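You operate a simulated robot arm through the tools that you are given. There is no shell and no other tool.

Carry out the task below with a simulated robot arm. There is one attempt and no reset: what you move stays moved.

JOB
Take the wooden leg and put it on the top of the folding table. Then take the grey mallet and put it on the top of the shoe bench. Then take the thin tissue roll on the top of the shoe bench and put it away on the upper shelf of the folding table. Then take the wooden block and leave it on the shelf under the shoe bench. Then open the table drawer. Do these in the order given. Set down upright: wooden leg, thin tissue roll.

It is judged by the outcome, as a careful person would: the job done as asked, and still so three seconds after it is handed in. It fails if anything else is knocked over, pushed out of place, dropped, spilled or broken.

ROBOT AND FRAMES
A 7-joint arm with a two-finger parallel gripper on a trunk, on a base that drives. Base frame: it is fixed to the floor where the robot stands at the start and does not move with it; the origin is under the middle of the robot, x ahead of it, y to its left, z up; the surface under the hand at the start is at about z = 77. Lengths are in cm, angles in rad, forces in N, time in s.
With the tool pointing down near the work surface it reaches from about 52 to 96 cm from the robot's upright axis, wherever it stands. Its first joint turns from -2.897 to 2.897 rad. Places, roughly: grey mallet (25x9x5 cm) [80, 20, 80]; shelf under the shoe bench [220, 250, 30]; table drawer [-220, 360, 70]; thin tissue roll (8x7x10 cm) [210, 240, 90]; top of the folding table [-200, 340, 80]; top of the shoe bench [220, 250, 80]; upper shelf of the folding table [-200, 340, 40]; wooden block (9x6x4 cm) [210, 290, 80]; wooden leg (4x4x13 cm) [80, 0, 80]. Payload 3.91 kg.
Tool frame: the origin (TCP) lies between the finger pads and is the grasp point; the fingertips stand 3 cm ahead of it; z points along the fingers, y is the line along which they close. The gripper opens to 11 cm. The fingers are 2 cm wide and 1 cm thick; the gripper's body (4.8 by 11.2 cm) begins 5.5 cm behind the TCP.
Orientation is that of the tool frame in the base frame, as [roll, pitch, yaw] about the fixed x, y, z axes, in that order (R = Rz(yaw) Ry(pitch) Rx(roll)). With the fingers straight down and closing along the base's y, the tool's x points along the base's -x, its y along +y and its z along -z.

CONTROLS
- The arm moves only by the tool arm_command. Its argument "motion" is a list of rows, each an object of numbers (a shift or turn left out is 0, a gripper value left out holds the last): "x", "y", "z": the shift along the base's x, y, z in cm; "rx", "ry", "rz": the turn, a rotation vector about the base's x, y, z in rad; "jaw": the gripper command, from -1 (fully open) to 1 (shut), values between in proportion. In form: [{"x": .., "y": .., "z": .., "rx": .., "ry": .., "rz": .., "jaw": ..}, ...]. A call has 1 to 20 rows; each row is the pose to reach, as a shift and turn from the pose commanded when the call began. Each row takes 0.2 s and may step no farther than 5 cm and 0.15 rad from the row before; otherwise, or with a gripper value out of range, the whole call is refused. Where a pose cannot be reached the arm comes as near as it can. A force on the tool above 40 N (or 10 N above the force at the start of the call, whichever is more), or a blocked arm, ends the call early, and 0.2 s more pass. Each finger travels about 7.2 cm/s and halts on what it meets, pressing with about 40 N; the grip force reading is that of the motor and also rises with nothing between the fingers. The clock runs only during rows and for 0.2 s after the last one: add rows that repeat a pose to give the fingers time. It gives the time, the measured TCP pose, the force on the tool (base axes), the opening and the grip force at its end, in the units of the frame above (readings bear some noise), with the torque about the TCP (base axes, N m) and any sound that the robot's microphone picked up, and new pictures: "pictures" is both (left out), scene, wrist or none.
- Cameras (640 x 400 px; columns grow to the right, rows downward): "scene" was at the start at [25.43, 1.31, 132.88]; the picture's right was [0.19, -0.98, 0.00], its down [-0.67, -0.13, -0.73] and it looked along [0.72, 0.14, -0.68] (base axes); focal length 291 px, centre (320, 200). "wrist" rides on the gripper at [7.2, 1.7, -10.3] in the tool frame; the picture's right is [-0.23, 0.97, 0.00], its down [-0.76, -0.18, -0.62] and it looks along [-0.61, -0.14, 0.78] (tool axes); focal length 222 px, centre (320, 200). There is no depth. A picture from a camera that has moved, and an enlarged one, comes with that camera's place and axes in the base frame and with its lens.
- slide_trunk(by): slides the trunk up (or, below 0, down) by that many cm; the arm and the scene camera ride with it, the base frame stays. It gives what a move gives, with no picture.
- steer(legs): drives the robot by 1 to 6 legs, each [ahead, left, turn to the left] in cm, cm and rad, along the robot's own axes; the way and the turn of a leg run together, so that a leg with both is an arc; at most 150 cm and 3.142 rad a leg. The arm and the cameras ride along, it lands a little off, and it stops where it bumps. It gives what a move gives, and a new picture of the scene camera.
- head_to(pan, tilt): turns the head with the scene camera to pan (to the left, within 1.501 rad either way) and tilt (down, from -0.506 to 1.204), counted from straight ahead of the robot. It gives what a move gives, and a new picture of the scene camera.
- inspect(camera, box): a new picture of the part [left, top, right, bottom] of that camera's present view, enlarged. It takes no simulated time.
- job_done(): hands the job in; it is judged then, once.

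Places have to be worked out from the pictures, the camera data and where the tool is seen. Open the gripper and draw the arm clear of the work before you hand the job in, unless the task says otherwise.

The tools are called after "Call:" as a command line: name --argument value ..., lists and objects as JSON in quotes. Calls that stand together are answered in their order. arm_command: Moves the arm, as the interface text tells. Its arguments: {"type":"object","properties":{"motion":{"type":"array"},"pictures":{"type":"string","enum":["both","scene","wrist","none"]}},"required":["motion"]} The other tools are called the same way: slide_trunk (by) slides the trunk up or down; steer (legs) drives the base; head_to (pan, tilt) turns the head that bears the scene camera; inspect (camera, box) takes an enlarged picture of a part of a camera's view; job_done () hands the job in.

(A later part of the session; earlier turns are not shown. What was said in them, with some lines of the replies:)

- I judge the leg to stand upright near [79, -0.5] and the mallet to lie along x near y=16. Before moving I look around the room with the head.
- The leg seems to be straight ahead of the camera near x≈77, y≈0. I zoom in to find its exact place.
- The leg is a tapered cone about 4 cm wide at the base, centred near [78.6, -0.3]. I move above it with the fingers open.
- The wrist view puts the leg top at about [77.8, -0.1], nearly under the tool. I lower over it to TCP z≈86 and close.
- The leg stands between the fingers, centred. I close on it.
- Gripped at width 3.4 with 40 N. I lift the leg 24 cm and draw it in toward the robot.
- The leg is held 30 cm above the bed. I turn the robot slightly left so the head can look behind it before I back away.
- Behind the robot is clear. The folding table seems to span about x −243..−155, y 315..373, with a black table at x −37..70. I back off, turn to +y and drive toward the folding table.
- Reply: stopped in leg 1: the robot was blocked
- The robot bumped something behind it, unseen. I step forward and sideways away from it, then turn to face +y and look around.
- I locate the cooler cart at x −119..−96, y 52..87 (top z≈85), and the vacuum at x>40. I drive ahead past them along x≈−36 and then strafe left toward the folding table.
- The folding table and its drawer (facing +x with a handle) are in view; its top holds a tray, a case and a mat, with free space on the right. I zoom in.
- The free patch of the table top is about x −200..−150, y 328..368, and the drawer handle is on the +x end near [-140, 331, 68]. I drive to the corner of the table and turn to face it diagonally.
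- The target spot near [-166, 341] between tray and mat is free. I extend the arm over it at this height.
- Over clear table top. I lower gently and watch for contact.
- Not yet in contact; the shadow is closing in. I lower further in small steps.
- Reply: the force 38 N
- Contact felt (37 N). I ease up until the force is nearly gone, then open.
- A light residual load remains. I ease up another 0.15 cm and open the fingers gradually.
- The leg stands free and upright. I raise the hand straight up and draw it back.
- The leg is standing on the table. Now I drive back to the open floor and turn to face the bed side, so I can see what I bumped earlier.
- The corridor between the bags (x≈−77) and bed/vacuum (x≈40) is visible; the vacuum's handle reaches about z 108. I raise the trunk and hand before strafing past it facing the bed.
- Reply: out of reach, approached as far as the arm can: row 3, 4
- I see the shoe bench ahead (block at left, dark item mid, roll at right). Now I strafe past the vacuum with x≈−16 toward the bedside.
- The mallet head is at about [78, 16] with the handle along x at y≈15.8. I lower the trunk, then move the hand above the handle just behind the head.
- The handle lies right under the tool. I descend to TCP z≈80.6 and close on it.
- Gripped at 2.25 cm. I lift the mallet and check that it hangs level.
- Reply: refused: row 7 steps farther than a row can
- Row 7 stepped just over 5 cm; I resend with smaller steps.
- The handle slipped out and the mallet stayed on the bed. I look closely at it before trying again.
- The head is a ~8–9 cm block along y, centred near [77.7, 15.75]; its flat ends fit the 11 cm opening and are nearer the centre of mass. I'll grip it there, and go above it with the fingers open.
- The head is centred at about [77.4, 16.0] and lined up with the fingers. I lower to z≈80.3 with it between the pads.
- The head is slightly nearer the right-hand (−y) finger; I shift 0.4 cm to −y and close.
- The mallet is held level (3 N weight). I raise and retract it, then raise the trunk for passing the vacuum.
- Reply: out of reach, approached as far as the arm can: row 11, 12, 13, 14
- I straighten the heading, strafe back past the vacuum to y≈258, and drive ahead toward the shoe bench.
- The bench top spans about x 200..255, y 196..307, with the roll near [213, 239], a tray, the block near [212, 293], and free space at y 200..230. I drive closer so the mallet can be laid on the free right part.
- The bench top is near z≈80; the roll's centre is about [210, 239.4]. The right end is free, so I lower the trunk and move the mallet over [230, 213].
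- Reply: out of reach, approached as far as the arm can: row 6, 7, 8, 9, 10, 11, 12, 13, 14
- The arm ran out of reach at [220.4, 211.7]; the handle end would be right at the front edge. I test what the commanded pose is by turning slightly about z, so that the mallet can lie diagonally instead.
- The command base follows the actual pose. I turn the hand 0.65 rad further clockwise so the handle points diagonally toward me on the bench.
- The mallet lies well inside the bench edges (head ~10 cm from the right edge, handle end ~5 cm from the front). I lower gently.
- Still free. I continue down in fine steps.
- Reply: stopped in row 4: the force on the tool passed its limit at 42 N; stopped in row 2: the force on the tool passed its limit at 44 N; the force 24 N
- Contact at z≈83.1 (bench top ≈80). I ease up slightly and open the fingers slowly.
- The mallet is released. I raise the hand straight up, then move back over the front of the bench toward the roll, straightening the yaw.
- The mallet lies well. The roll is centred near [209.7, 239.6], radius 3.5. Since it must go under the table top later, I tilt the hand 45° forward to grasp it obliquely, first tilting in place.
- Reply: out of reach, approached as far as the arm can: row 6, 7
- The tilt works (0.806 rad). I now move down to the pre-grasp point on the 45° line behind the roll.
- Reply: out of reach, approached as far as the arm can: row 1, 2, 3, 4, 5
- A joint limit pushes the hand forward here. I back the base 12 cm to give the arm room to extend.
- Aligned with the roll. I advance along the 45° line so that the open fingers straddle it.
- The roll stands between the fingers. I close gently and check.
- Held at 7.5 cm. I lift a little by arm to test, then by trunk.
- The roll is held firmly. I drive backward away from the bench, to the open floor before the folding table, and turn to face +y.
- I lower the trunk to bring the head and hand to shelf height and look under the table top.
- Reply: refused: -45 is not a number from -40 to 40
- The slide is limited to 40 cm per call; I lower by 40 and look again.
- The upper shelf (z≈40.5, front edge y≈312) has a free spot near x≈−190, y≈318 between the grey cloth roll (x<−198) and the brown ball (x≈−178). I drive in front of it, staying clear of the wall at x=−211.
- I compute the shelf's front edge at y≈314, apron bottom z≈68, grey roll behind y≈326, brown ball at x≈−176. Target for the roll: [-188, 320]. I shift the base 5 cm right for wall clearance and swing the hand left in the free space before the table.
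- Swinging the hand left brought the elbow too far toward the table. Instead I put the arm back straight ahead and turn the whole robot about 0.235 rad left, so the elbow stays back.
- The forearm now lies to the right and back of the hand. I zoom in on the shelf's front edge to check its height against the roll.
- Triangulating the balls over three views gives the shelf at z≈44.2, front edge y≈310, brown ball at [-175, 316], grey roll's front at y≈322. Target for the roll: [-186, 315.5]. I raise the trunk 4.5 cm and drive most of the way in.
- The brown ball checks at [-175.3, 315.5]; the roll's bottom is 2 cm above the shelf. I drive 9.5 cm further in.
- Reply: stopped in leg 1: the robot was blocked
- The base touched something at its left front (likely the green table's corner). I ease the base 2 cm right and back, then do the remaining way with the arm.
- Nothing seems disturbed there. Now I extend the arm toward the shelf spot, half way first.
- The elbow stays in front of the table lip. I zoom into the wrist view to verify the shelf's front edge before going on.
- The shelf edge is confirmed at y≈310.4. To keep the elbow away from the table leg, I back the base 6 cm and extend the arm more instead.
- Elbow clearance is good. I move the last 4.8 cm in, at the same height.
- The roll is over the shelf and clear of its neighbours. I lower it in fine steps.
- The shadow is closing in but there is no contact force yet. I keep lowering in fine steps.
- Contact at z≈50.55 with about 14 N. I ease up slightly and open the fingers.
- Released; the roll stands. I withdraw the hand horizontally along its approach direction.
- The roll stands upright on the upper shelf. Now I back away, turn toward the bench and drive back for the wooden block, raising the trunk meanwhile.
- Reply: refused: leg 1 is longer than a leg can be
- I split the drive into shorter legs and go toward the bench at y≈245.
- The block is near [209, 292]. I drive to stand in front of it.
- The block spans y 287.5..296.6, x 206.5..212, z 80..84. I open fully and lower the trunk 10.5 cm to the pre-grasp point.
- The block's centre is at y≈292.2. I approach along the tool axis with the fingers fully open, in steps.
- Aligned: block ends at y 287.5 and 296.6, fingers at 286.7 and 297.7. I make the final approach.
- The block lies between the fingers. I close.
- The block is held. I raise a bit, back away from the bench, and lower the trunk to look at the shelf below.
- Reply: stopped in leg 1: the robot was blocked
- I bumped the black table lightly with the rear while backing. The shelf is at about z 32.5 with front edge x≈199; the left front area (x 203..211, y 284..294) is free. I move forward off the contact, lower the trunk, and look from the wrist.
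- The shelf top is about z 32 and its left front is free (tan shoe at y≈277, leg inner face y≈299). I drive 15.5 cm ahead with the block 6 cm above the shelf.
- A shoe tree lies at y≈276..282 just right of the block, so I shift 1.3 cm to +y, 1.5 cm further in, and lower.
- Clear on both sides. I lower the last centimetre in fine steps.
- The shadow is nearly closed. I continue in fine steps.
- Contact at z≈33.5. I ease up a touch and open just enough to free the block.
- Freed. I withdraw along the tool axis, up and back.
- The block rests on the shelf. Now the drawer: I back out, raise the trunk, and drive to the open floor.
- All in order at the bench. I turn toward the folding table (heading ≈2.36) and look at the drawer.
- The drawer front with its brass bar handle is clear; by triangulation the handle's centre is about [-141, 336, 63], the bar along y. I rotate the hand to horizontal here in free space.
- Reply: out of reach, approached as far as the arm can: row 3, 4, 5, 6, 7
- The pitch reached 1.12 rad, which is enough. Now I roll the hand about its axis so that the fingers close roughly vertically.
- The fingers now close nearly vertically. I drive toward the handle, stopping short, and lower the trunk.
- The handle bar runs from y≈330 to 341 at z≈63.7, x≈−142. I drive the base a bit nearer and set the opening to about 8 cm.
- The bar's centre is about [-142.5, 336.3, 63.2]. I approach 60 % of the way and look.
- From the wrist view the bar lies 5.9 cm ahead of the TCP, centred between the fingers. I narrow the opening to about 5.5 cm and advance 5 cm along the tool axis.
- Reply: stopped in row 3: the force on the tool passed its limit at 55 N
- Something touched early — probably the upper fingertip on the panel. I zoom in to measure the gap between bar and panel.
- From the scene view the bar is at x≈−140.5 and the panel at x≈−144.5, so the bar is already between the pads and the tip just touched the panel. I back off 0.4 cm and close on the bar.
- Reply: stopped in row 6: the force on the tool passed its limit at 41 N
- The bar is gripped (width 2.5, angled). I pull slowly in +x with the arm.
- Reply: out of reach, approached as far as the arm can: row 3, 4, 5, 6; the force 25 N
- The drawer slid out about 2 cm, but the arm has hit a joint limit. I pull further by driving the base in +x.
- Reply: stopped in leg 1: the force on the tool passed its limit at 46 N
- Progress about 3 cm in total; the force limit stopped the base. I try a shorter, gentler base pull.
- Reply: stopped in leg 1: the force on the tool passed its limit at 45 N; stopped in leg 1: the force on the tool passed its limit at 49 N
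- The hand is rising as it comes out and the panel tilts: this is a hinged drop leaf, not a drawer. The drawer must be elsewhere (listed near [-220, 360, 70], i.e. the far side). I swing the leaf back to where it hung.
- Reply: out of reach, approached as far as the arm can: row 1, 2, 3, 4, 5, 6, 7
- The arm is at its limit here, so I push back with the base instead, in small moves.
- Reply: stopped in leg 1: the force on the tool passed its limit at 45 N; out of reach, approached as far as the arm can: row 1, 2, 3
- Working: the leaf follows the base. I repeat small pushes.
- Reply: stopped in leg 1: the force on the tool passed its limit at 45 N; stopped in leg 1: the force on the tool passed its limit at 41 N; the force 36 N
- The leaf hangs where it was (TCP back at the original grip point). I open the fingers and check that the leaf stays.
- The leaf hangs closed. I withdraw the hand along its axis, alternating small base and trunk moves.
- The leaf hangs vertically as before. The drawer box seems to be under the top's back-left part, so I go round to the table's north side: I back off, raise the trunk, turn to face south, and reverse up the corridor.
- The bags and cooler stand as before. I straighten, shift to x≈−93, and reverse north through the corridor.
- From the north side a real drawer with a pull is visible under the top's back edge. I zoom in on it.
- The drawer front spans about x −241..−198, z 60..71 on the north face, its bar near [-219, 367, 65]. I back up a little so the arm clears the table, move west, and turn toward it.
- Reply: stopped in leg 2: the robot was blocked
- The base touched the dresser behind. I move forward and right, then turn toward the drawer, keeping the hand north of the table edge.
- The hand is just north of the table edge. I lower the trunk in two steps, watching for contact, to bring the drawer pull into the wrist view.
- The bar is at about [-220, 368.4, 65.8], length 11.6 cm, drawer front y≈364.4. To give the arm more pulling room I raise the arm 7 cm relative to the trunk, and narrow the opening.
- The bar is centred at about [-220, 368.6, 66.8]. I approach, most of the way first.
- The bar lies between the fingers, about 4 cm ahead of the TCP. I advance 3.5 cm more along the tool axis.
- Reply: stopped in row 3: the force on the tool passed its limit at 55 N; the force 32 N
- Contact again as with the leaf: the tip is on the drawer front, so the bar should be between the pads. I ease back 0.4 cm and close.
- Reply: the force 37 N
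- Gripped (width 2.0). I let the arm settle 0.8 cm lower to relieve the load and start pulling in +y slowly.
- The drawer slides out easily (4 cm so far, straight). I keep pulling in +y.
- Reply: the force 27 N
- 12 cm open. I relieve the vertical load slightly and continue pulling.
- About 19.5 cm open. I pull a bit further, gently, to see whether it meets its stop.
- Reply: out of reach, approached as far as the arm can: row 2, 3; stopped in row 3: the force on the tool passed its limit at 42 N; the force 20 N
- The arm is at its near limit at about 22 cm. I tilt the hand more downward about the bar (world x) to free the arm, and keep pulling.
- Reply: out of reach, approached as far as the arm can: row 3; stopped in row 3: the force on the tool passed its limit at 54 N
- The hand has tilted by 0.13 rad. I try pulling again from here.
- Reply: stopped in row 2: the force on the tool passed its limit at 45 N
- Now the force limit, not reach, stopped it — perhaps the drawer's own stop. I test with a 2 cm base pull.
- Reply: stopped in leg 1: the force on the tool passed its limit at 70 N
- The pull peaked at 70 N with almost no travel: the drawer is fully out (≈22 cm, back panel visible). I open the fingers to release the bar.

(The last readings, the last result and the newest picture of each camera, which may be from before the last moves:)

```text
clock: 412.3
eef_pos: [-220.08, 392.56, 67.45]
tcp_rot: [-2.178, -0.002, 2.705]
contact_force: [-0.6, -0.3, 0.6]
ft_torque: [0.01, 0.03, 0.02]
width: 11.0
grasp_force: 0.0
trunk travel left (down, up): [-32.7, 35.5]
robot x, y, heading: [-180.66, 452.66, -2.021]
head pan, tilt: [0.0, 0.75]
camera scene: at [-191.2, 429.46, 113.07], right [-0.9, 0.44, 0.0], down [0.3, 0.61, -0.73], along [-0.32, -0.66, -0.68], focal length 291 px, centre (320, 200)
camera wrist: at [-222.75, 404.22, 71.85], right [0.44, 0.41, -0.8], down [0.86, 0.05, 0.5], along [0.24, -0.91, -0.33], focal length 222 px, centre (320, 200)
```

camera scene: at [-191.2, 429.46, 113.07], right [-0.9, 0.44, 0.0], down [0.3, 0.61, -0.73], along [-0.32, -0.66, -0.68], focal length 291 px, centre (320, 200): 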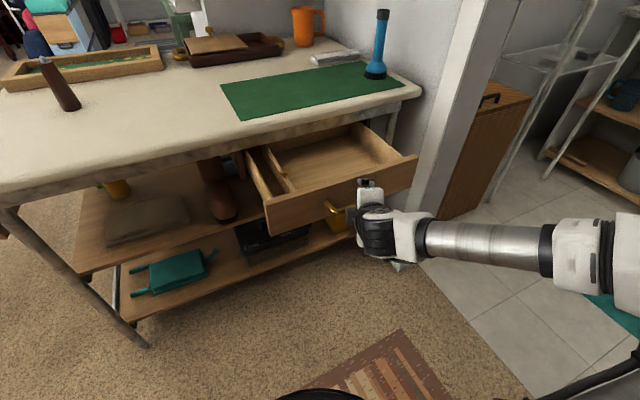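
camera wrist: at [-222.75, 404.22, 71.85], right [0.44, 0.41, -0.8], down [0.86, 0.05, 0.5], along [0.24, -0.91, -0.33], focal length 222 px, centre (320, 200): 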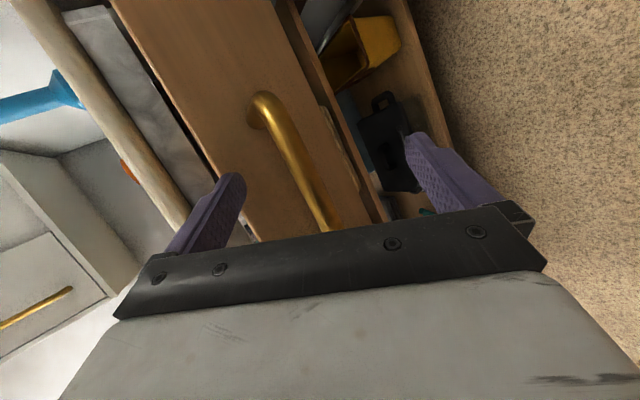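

Released. I withdraw along the tool axis with the arm in small steps.

Call:
arm_command --motion '[{"x": 0.35, "y": 0.75, "z": 0.57}, {"x": 0.7, "y": 1.5, "z": 1.14}, {"x": 1.4, "y": 3, "z": 2.3}, {"x": 2.1, "y": 4.5, "z": 3.4}, {"x": 2.8, "y": 6, "z": 4.6}, {"x": 2.8, "y": 6, "z": 4.6}]'

```text
clock: 413.3
eef_pos: [-210.11, 391.91, 69.14]
tcp_rot: [-2.183, 0.106, 2.891]
contact_force: [-0.1, 0.3, -0.1]
ft_torque: [0.03, 0.05, 0.01]
width: 11.02
grasp_force: 0.1
trunk travel left (down, up): [-32.7, 35.5]
robot x, y, heading: [-180.4, 452.38, -2.022]
head pan, tilt: [0.0, 0.75]
stopped in row 4: the arm was blocked; the commanded pose is now the measured one
camera scene: at [-191.22, 429.46, 113.06], right [-0.9, 0.44, 0.0], down [0.3, 0.61, -0.73], along [-0.32, -0.66, -0.68], focal length 291 px, centre (320, 200)
camera wrist: at [-215.37, 402.97, 72.98], right [0.44, 0.46, -0.77], down [0.78, 0.22, 0.58], along [0.44, -0.86, -0.27], focal length 222 px, centre (320, 200)
```

scene: 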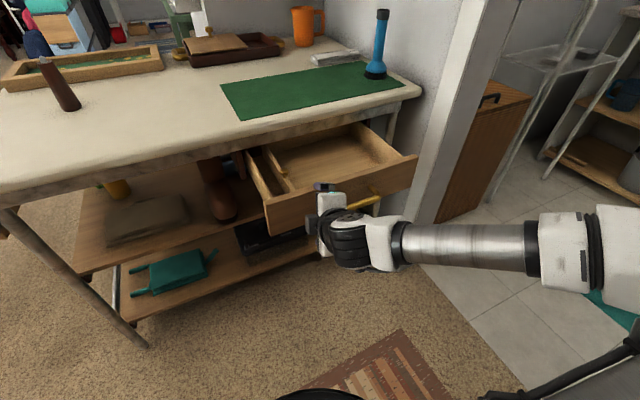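
wrist: 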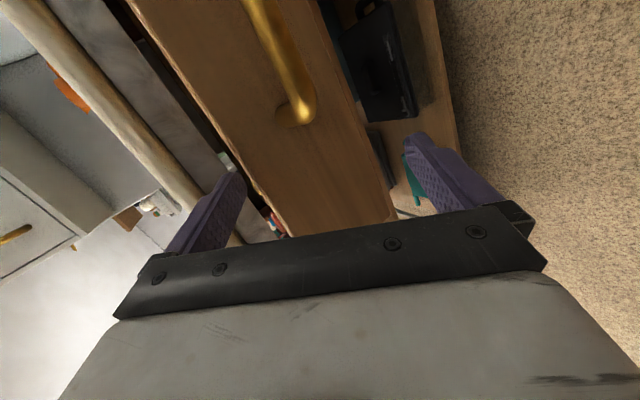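

The hand has slipped past the handle's east end and is free of it. I raise the trunk straight up to clear the drawer.

Call:
slide_trunk --by 5

Call:
slide_trunk --by 25

Call:
steer --legs '[[0, 25, 0]]'

Call:
head_to --pan -0.3 --tilt 0.7

```text
clock: 414.2
eef_pos: [-210.19, 392.04, 74.29]
tcp_rot: [-2.181, 0.107, 2.889]
contact_force: [0.0, 0.2, -0.5]
ft_torque: [-0.01, 0.03, 0.01]
width: 11.0
grasp_force: 0.0
trunk travel left (down, up): [-37.7, 30.5]
robot x, y, heading: [-180.18, 452.42, -2.022]
head pan, tilt: [0.0, 0.75]
```

```text
clock: 416.8
eef_pos: [-210.3, 392.05, 99.32]
tcp_rot: [-2.183, 0.109, 2.887]
contact_force: [-0.1, -0.1, 0.7]
ft_torque: [0.01, 0.03, -0.04]
width: 11.02
grasp_force: 0.1
trunk travel left (down, up): [-62.7, 5.5]
robot x, y, heading: [-180.75, 452.13, -2.026]
head pan, tilt: [0.0, 0.75]
```

```text
clock: 419.3
eef_pos: [-188.13, 381.14, 99.25]
tcp_rot: [-2.179, 0.108, 2.887]
contact_force: [-0.4, 0.7, -0.3]
ft_torque: [-0.01, 0.02, 0.02]
width: 10.98
grasp_force: 0.0
trunk travel left (down, up): [-62.7, 5.5]
robot x, y, heading: [-158.22, 441.86, -2.027]
head pan, tilt: [0.0, 0.75]
camera scene: at [-169.05, 418.67, 143.07], right [-0.9, 0.44, 0.0], down [0.3, 0.61, -0.73], along [-0.32, -0.66, -0.68], focal length 291 px, centre (320, 200)
```

scene: 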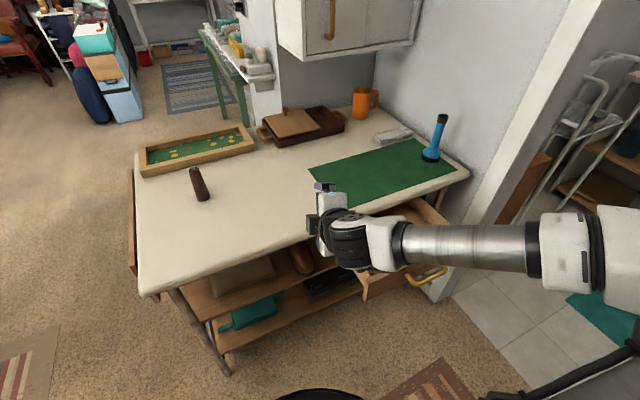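

```text
clock: 420.1
eef_pos: [-188.16, 381.25, 99.08]
tcp_rot: [-2.182, 0.11, 2.887]
contact_force: [-0.2, -0.4, 0.6]
ft_torque: [-0.01, 0.02, 0.0]
width: 11.01
grasp_force: 0.2
trunk travel left (down, up): [-62.7, 5.5]
robot x, y, heading: [-158.21, 441.68, -2.022]
head pan, tilt: [-0.3, 0.7]
camera scene: at [-171.26, 419.94, 143.49], right [-0.73, 0.68, 0.0], down [0.44, 0.47, -0.76], along [-0.52, -0.56, -0.64], focal length 291 px, centre (320, 200)
```

scene: 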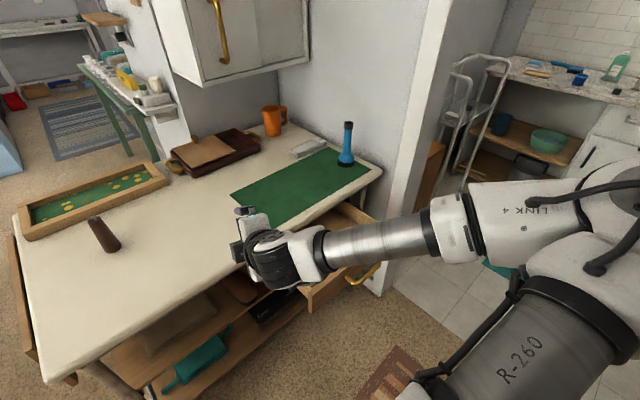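

The drawer stays open and the hand is clear. I move the robot east to check the drop leaf and everything on the table once more.

Call:
steer --legs '[[-12, 48, 0], [0, 0, 0.45]]'

Call:
head_to --pan -0.5 --tilt 0.6

Call:
inspect --camera "scene" --box '[160, 80, 560, 330]'

```text
clock: 425.7
eef_pos: [-109.86, 363.96, 99.19]
tcp_rot: [-2.181, 0.111, -2.94]
contact_force: [0.8, 0.0, -0.7]
ft_torque: [-0.01, 0.04, -0.02]
width: 10.99
grasp_force: 0.1
trunk travel left (down, up): [-62.7, 5.5]
robot x, y, heading: [-109.31, 431.35, -1.569]
head pan, tilt: [-0.3, 0.7]
camera scene: at [-111.73, 406.0, 143.49], right [-0.96, 0.29, 0.0], down [0.19, 0.62, -0.76], along [-0.22, -0.73, -0.64], focal length 291 px, centre (320, 200)
```

scene: 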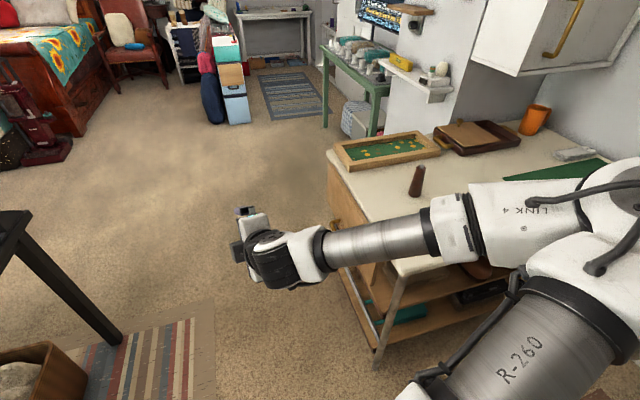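

```text
clock: 426.4
eef_pos: [-109.73, 363.94, 99.18]
tcp_rot: [-2.18, 0.11, -2.939]
contact_force: [-0.7, 0.6, 0.7]
ft_torque: [0.03, 0.03, 0.0]
width: 10.99
grasp_force: 0.1
trunk travel left (down, up): [-62.7, 5.5]
robot x, y, heading: [-109.73, 431.6, -1.567]
head pan, tilt: [-0.499, 0.6]
camera scene: at [-113.46, 406.35, 144.36], right [-0.88, 0.48, 0.0], down [0.27, 0.5, -0.82], along [-0.39, -0.73, -0.57], focal length 291 px, centre (320, 200)
```

scene: 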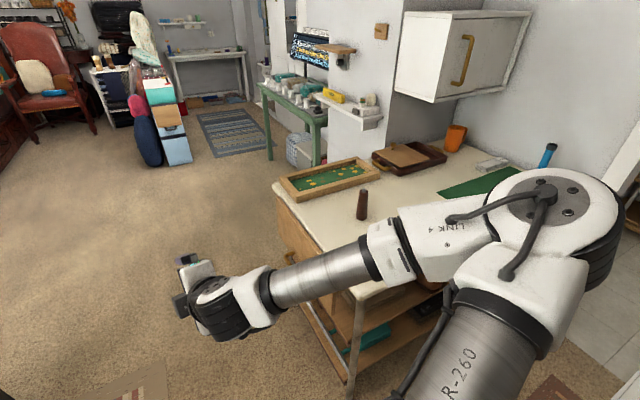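

```text
1.60 times, centred on (360, 205) of scene
camera zoom: at [-113.46, 406.35, 144.36], right [-0.88, 0.48, 0.0], down [0.27, 0.5, -0.82], along [-0.39, -0.73, -0.57], focal length 466 px, centre (256, 192)
```

zoom: 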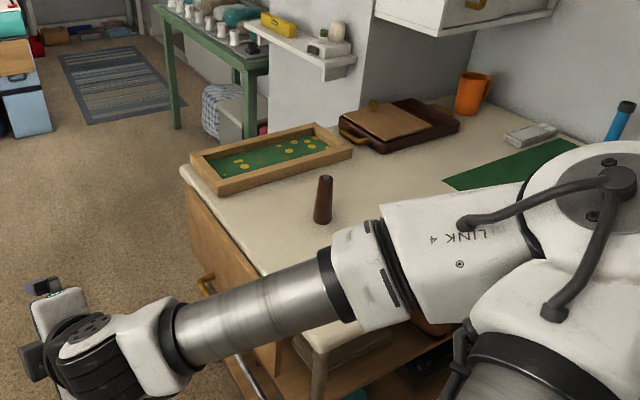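

The arm blocks the view; I drive down the corridor to look at the leaf face-on.

Call:
steer --legs '[[0, 18, 0], [75, 0, 0]]'

Call:
head_to --pan -1.5 --tilt 0.7

```text
clock: 432.1
eef_pos: [-92.09, 289.32, 99.18]
tcp_rot: [-2.182, 0.111, -2.945]
contact_force: [0.0, -1.2, 0.3]
ft_torque: [0.04, 0.0, 0.01]
width: 11.01
grasp_force: 0.1
trunk travel left (down, up): [-62.7, 5.5]
robot x, y, heading: [-91.69, 356.54, -1.574]
head pan, tilt: [-0.499, 0.6]
camera scene: at [-95.54, 331.66, 144.35], right [-0.88, 0.48, 0.0], down [0.27, 0.5, -0.82], along [-0.4, -0.72, -0.57], focal length 291 px, centre (320, 200)
```

scene: 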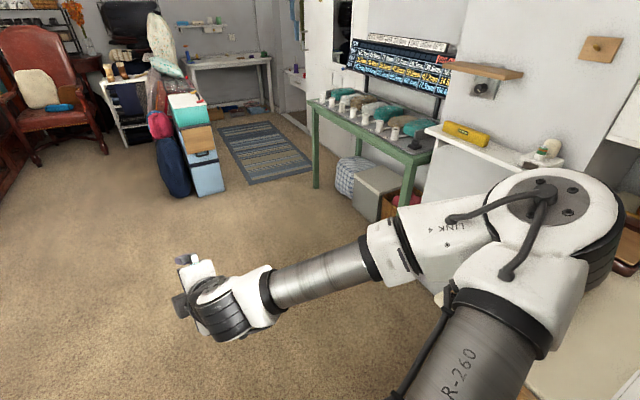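

```text
clock: 433.4
eef_pos: [-92.11, 289.38, 99.18]
tcp_rot: [-2.18, 0.11, -2.943]
contact_force: [-0.2, -0.4, 0.0]
ft_torque: [0.06, -0.01, 0.0]
width: 10.98
grasp_force: 0.0
trunk travel left (down, up): [-62.7, 5.5]
robot x, y, heading: [-91.66, 356.62, -1.573]
head pan, tilt: [-1.499, 0.7]
camera scene: at [-99.77, 338.85, 143.5], right [-0.07, 1.0, 0.0], down [0.64, 0.05, -0.77], along [-0.76, -0.05, -0.64], focal length 291 px, centre (320, 200)
```

scene: 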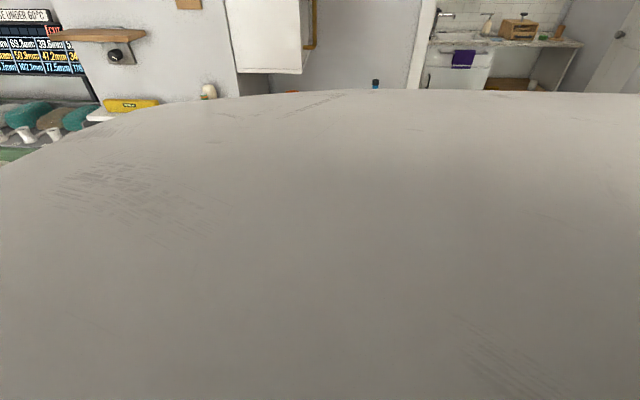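

My own body blocks that view. I drive on south and turn to the earlier viewing pose.

Call:
steer --legs '[[132, 10, 0], [0, 0, -2.35]]'

Call:
head_to --pan 0.1 --tilt 0.5

Call:
inspect --camera "scene" --box '[200, 80, 440, 230]'

```text
clock: 445.6
eef_pos: [-131.31, 274.31, 99.23]
tcp_rot: [-2.179, 0.109, 0.978]
contact_force: [-0.6, 0.6, 0.3]
ft_torque: [0.02, 0.06, 0.0]
width: 11.0
grasp_force: 0.1
trunk travel left (down, up): [-62.7, 5.5]
robot x, y, heading: [-84.63, 226.01, 2.35]
head pan, tilt: [-1.499, 0.7]
camera scene: at [-90.24, 244.33, 143.49], right [0.75, -0.66, 0.0], down [-0.42, -0.48, -0.76], along [0.5, 0.57, -0.64], focal length 291 px, centre (320, 200)
```

scene: 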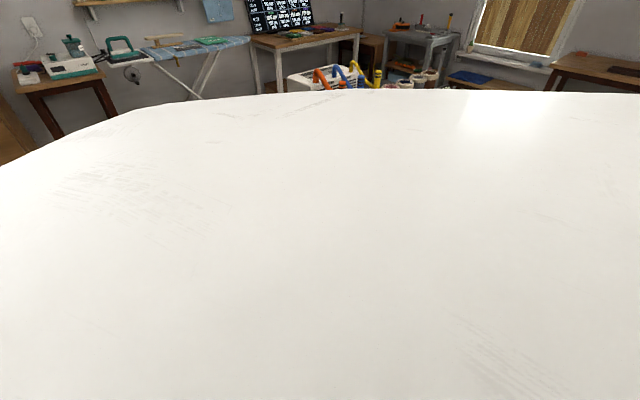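

```text
clock: 447.3
eef_pos: [-131.37, 274.3, 99.24]
tcp_rot: [-2.179, 0.11, 0.979]
contact_force: [-0.7, -0.9, 0.0]
ft_torque: [0.0, 0.01, 0.02]
width: 10.98
grasp_force: 0.0
trunk travel left (down, up): [-62.7, 5.5]
robot x, y, heading: [-84.05, 225.9, 2.349]
head pan, tilt: [0.099, 0.499]
camera scene: at [-102.85, 243.75, 145.27], right [0.64, 0.77, 0.0], down [0.37, -0.31, -0.88], along [-0.68, 0.56, -0.48], focal length 291 px, centre (320, 200)
```

scene: 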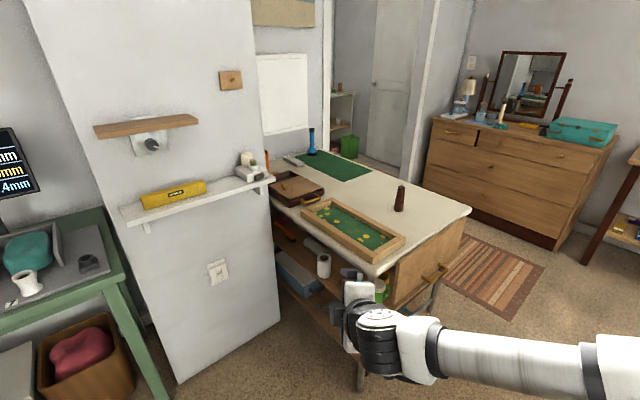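

```text
2.67 times, centred on (320, 155) of scene
camera zoom: at [-102.85, 243.75, 145.27], right [0.64, 0.77, 0.0], down [0.37, -0.31, -0.88], along [-0.68, 0.56, -0.48], focal length 776 px, centre (320, 320)
```

zoom: 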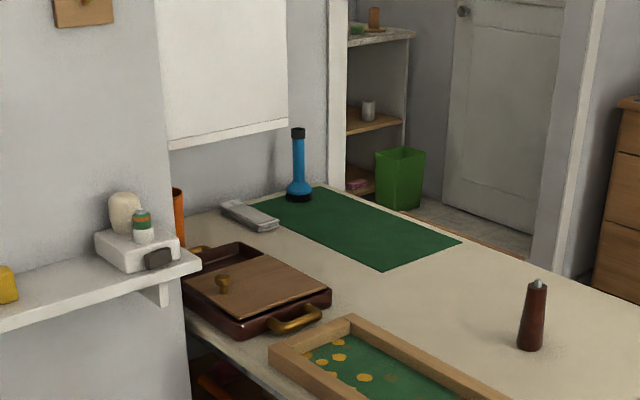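

I zoom in on the leaf and the roll from here.

Call:
inspect --camera "scene" --box '[280, 190, 500, 330]'

Call:
head_to --pan -1.45 --tilt 0.35

```text
2.86 times, centred on (390, 260) of scene
camera zoom: at [-102.85, 243.75, 145.27], right [0.64, 0.77, 0.0], down [0.37, -0.31, -0.88], along [-0.68, 0.56, -0.48], focal length 832 px, centre (120, 29)
```

zoom: 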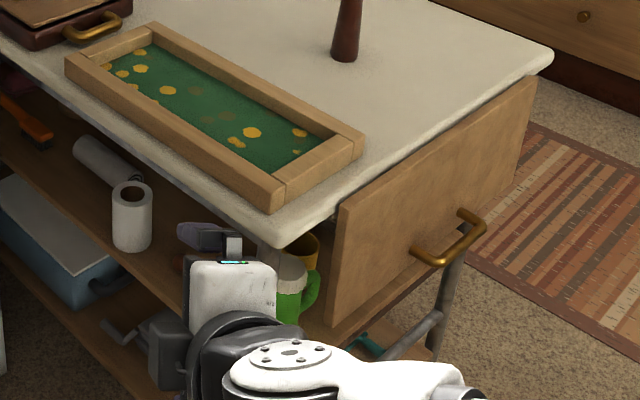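

```text
clock: 448.9
eef_pos: [-131.23, 274.28, 99.21]
tcp_rot: [-2.181, 0.11, 0.979]
contact_force: [-0.2, -0.9, 0.5]
ft_torque: [0.0, -0.02, 0.02]
width: 11.01
grasp_force: 0.1
trunk travel left (down, up): [-62.7, 5.5]
robot x, y, heading: [-84.27, 226.4, 2.35]
head pan, tilt: [-1.45, 0.351]
camera scene: at [-90.06, 245.24, 146.63], right [0.78, -0.62, 0.0], down [-0.21, -0.27, -0.94], along [0.58, 0.74, -0.34], focal length 291 px, centre (320, 200)
```

scene: 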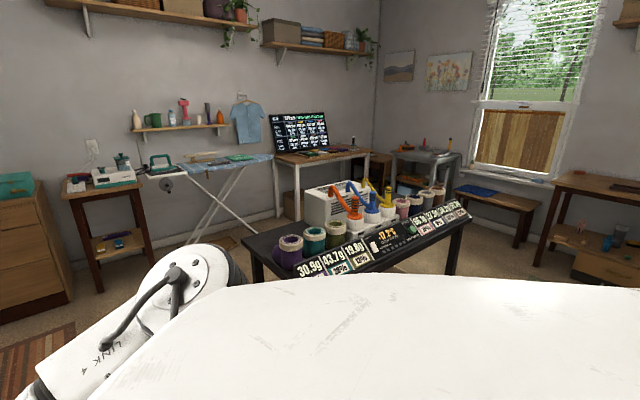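

The leaf hangs vertically, the roll and leg stand upright, the drawer is open, and the black table's goods are undisturbed. The gripper is open and well clear, so I hand the job in.

Call:
job_done

```text
The job is handed in.
```

I did all five steps in the order given and handed the job in.

- **Wooden leg:** it stands upright on the top of the folding table, clear of the tray and the mat.
- **Grey mallet:** it lies on the free right-hand end of the shoe bench top. My first grip on the handle slipped and left it lying on the bed. I then picked it up by the head.
- **Thin tissue roll:** it stands upright at the front of the folding table's upper shelf.
- **Wooden block:** it lies on the shelf under the shoe bench, at the front left.
- **Table drawer:** it is open about 22 cm, and it stopped moving there under a hard pull. It is on the far (north) side of the folding table.

I made some mistakes that could count against the job:

- **Hinged leaf:** I first took the leaf on the near end of the folding table for the drawer and swung it out about 6 cm. I swung it back, and a later check from the camera shows it hanging vertical again.
- **Bumps:** the base stopped against things four times while driving. These were probably the bags by the bed, the green table corner, the black table and the dresser. Later views showed nothing knocked over or moved.

At the end the gripper was open and clear of the table.
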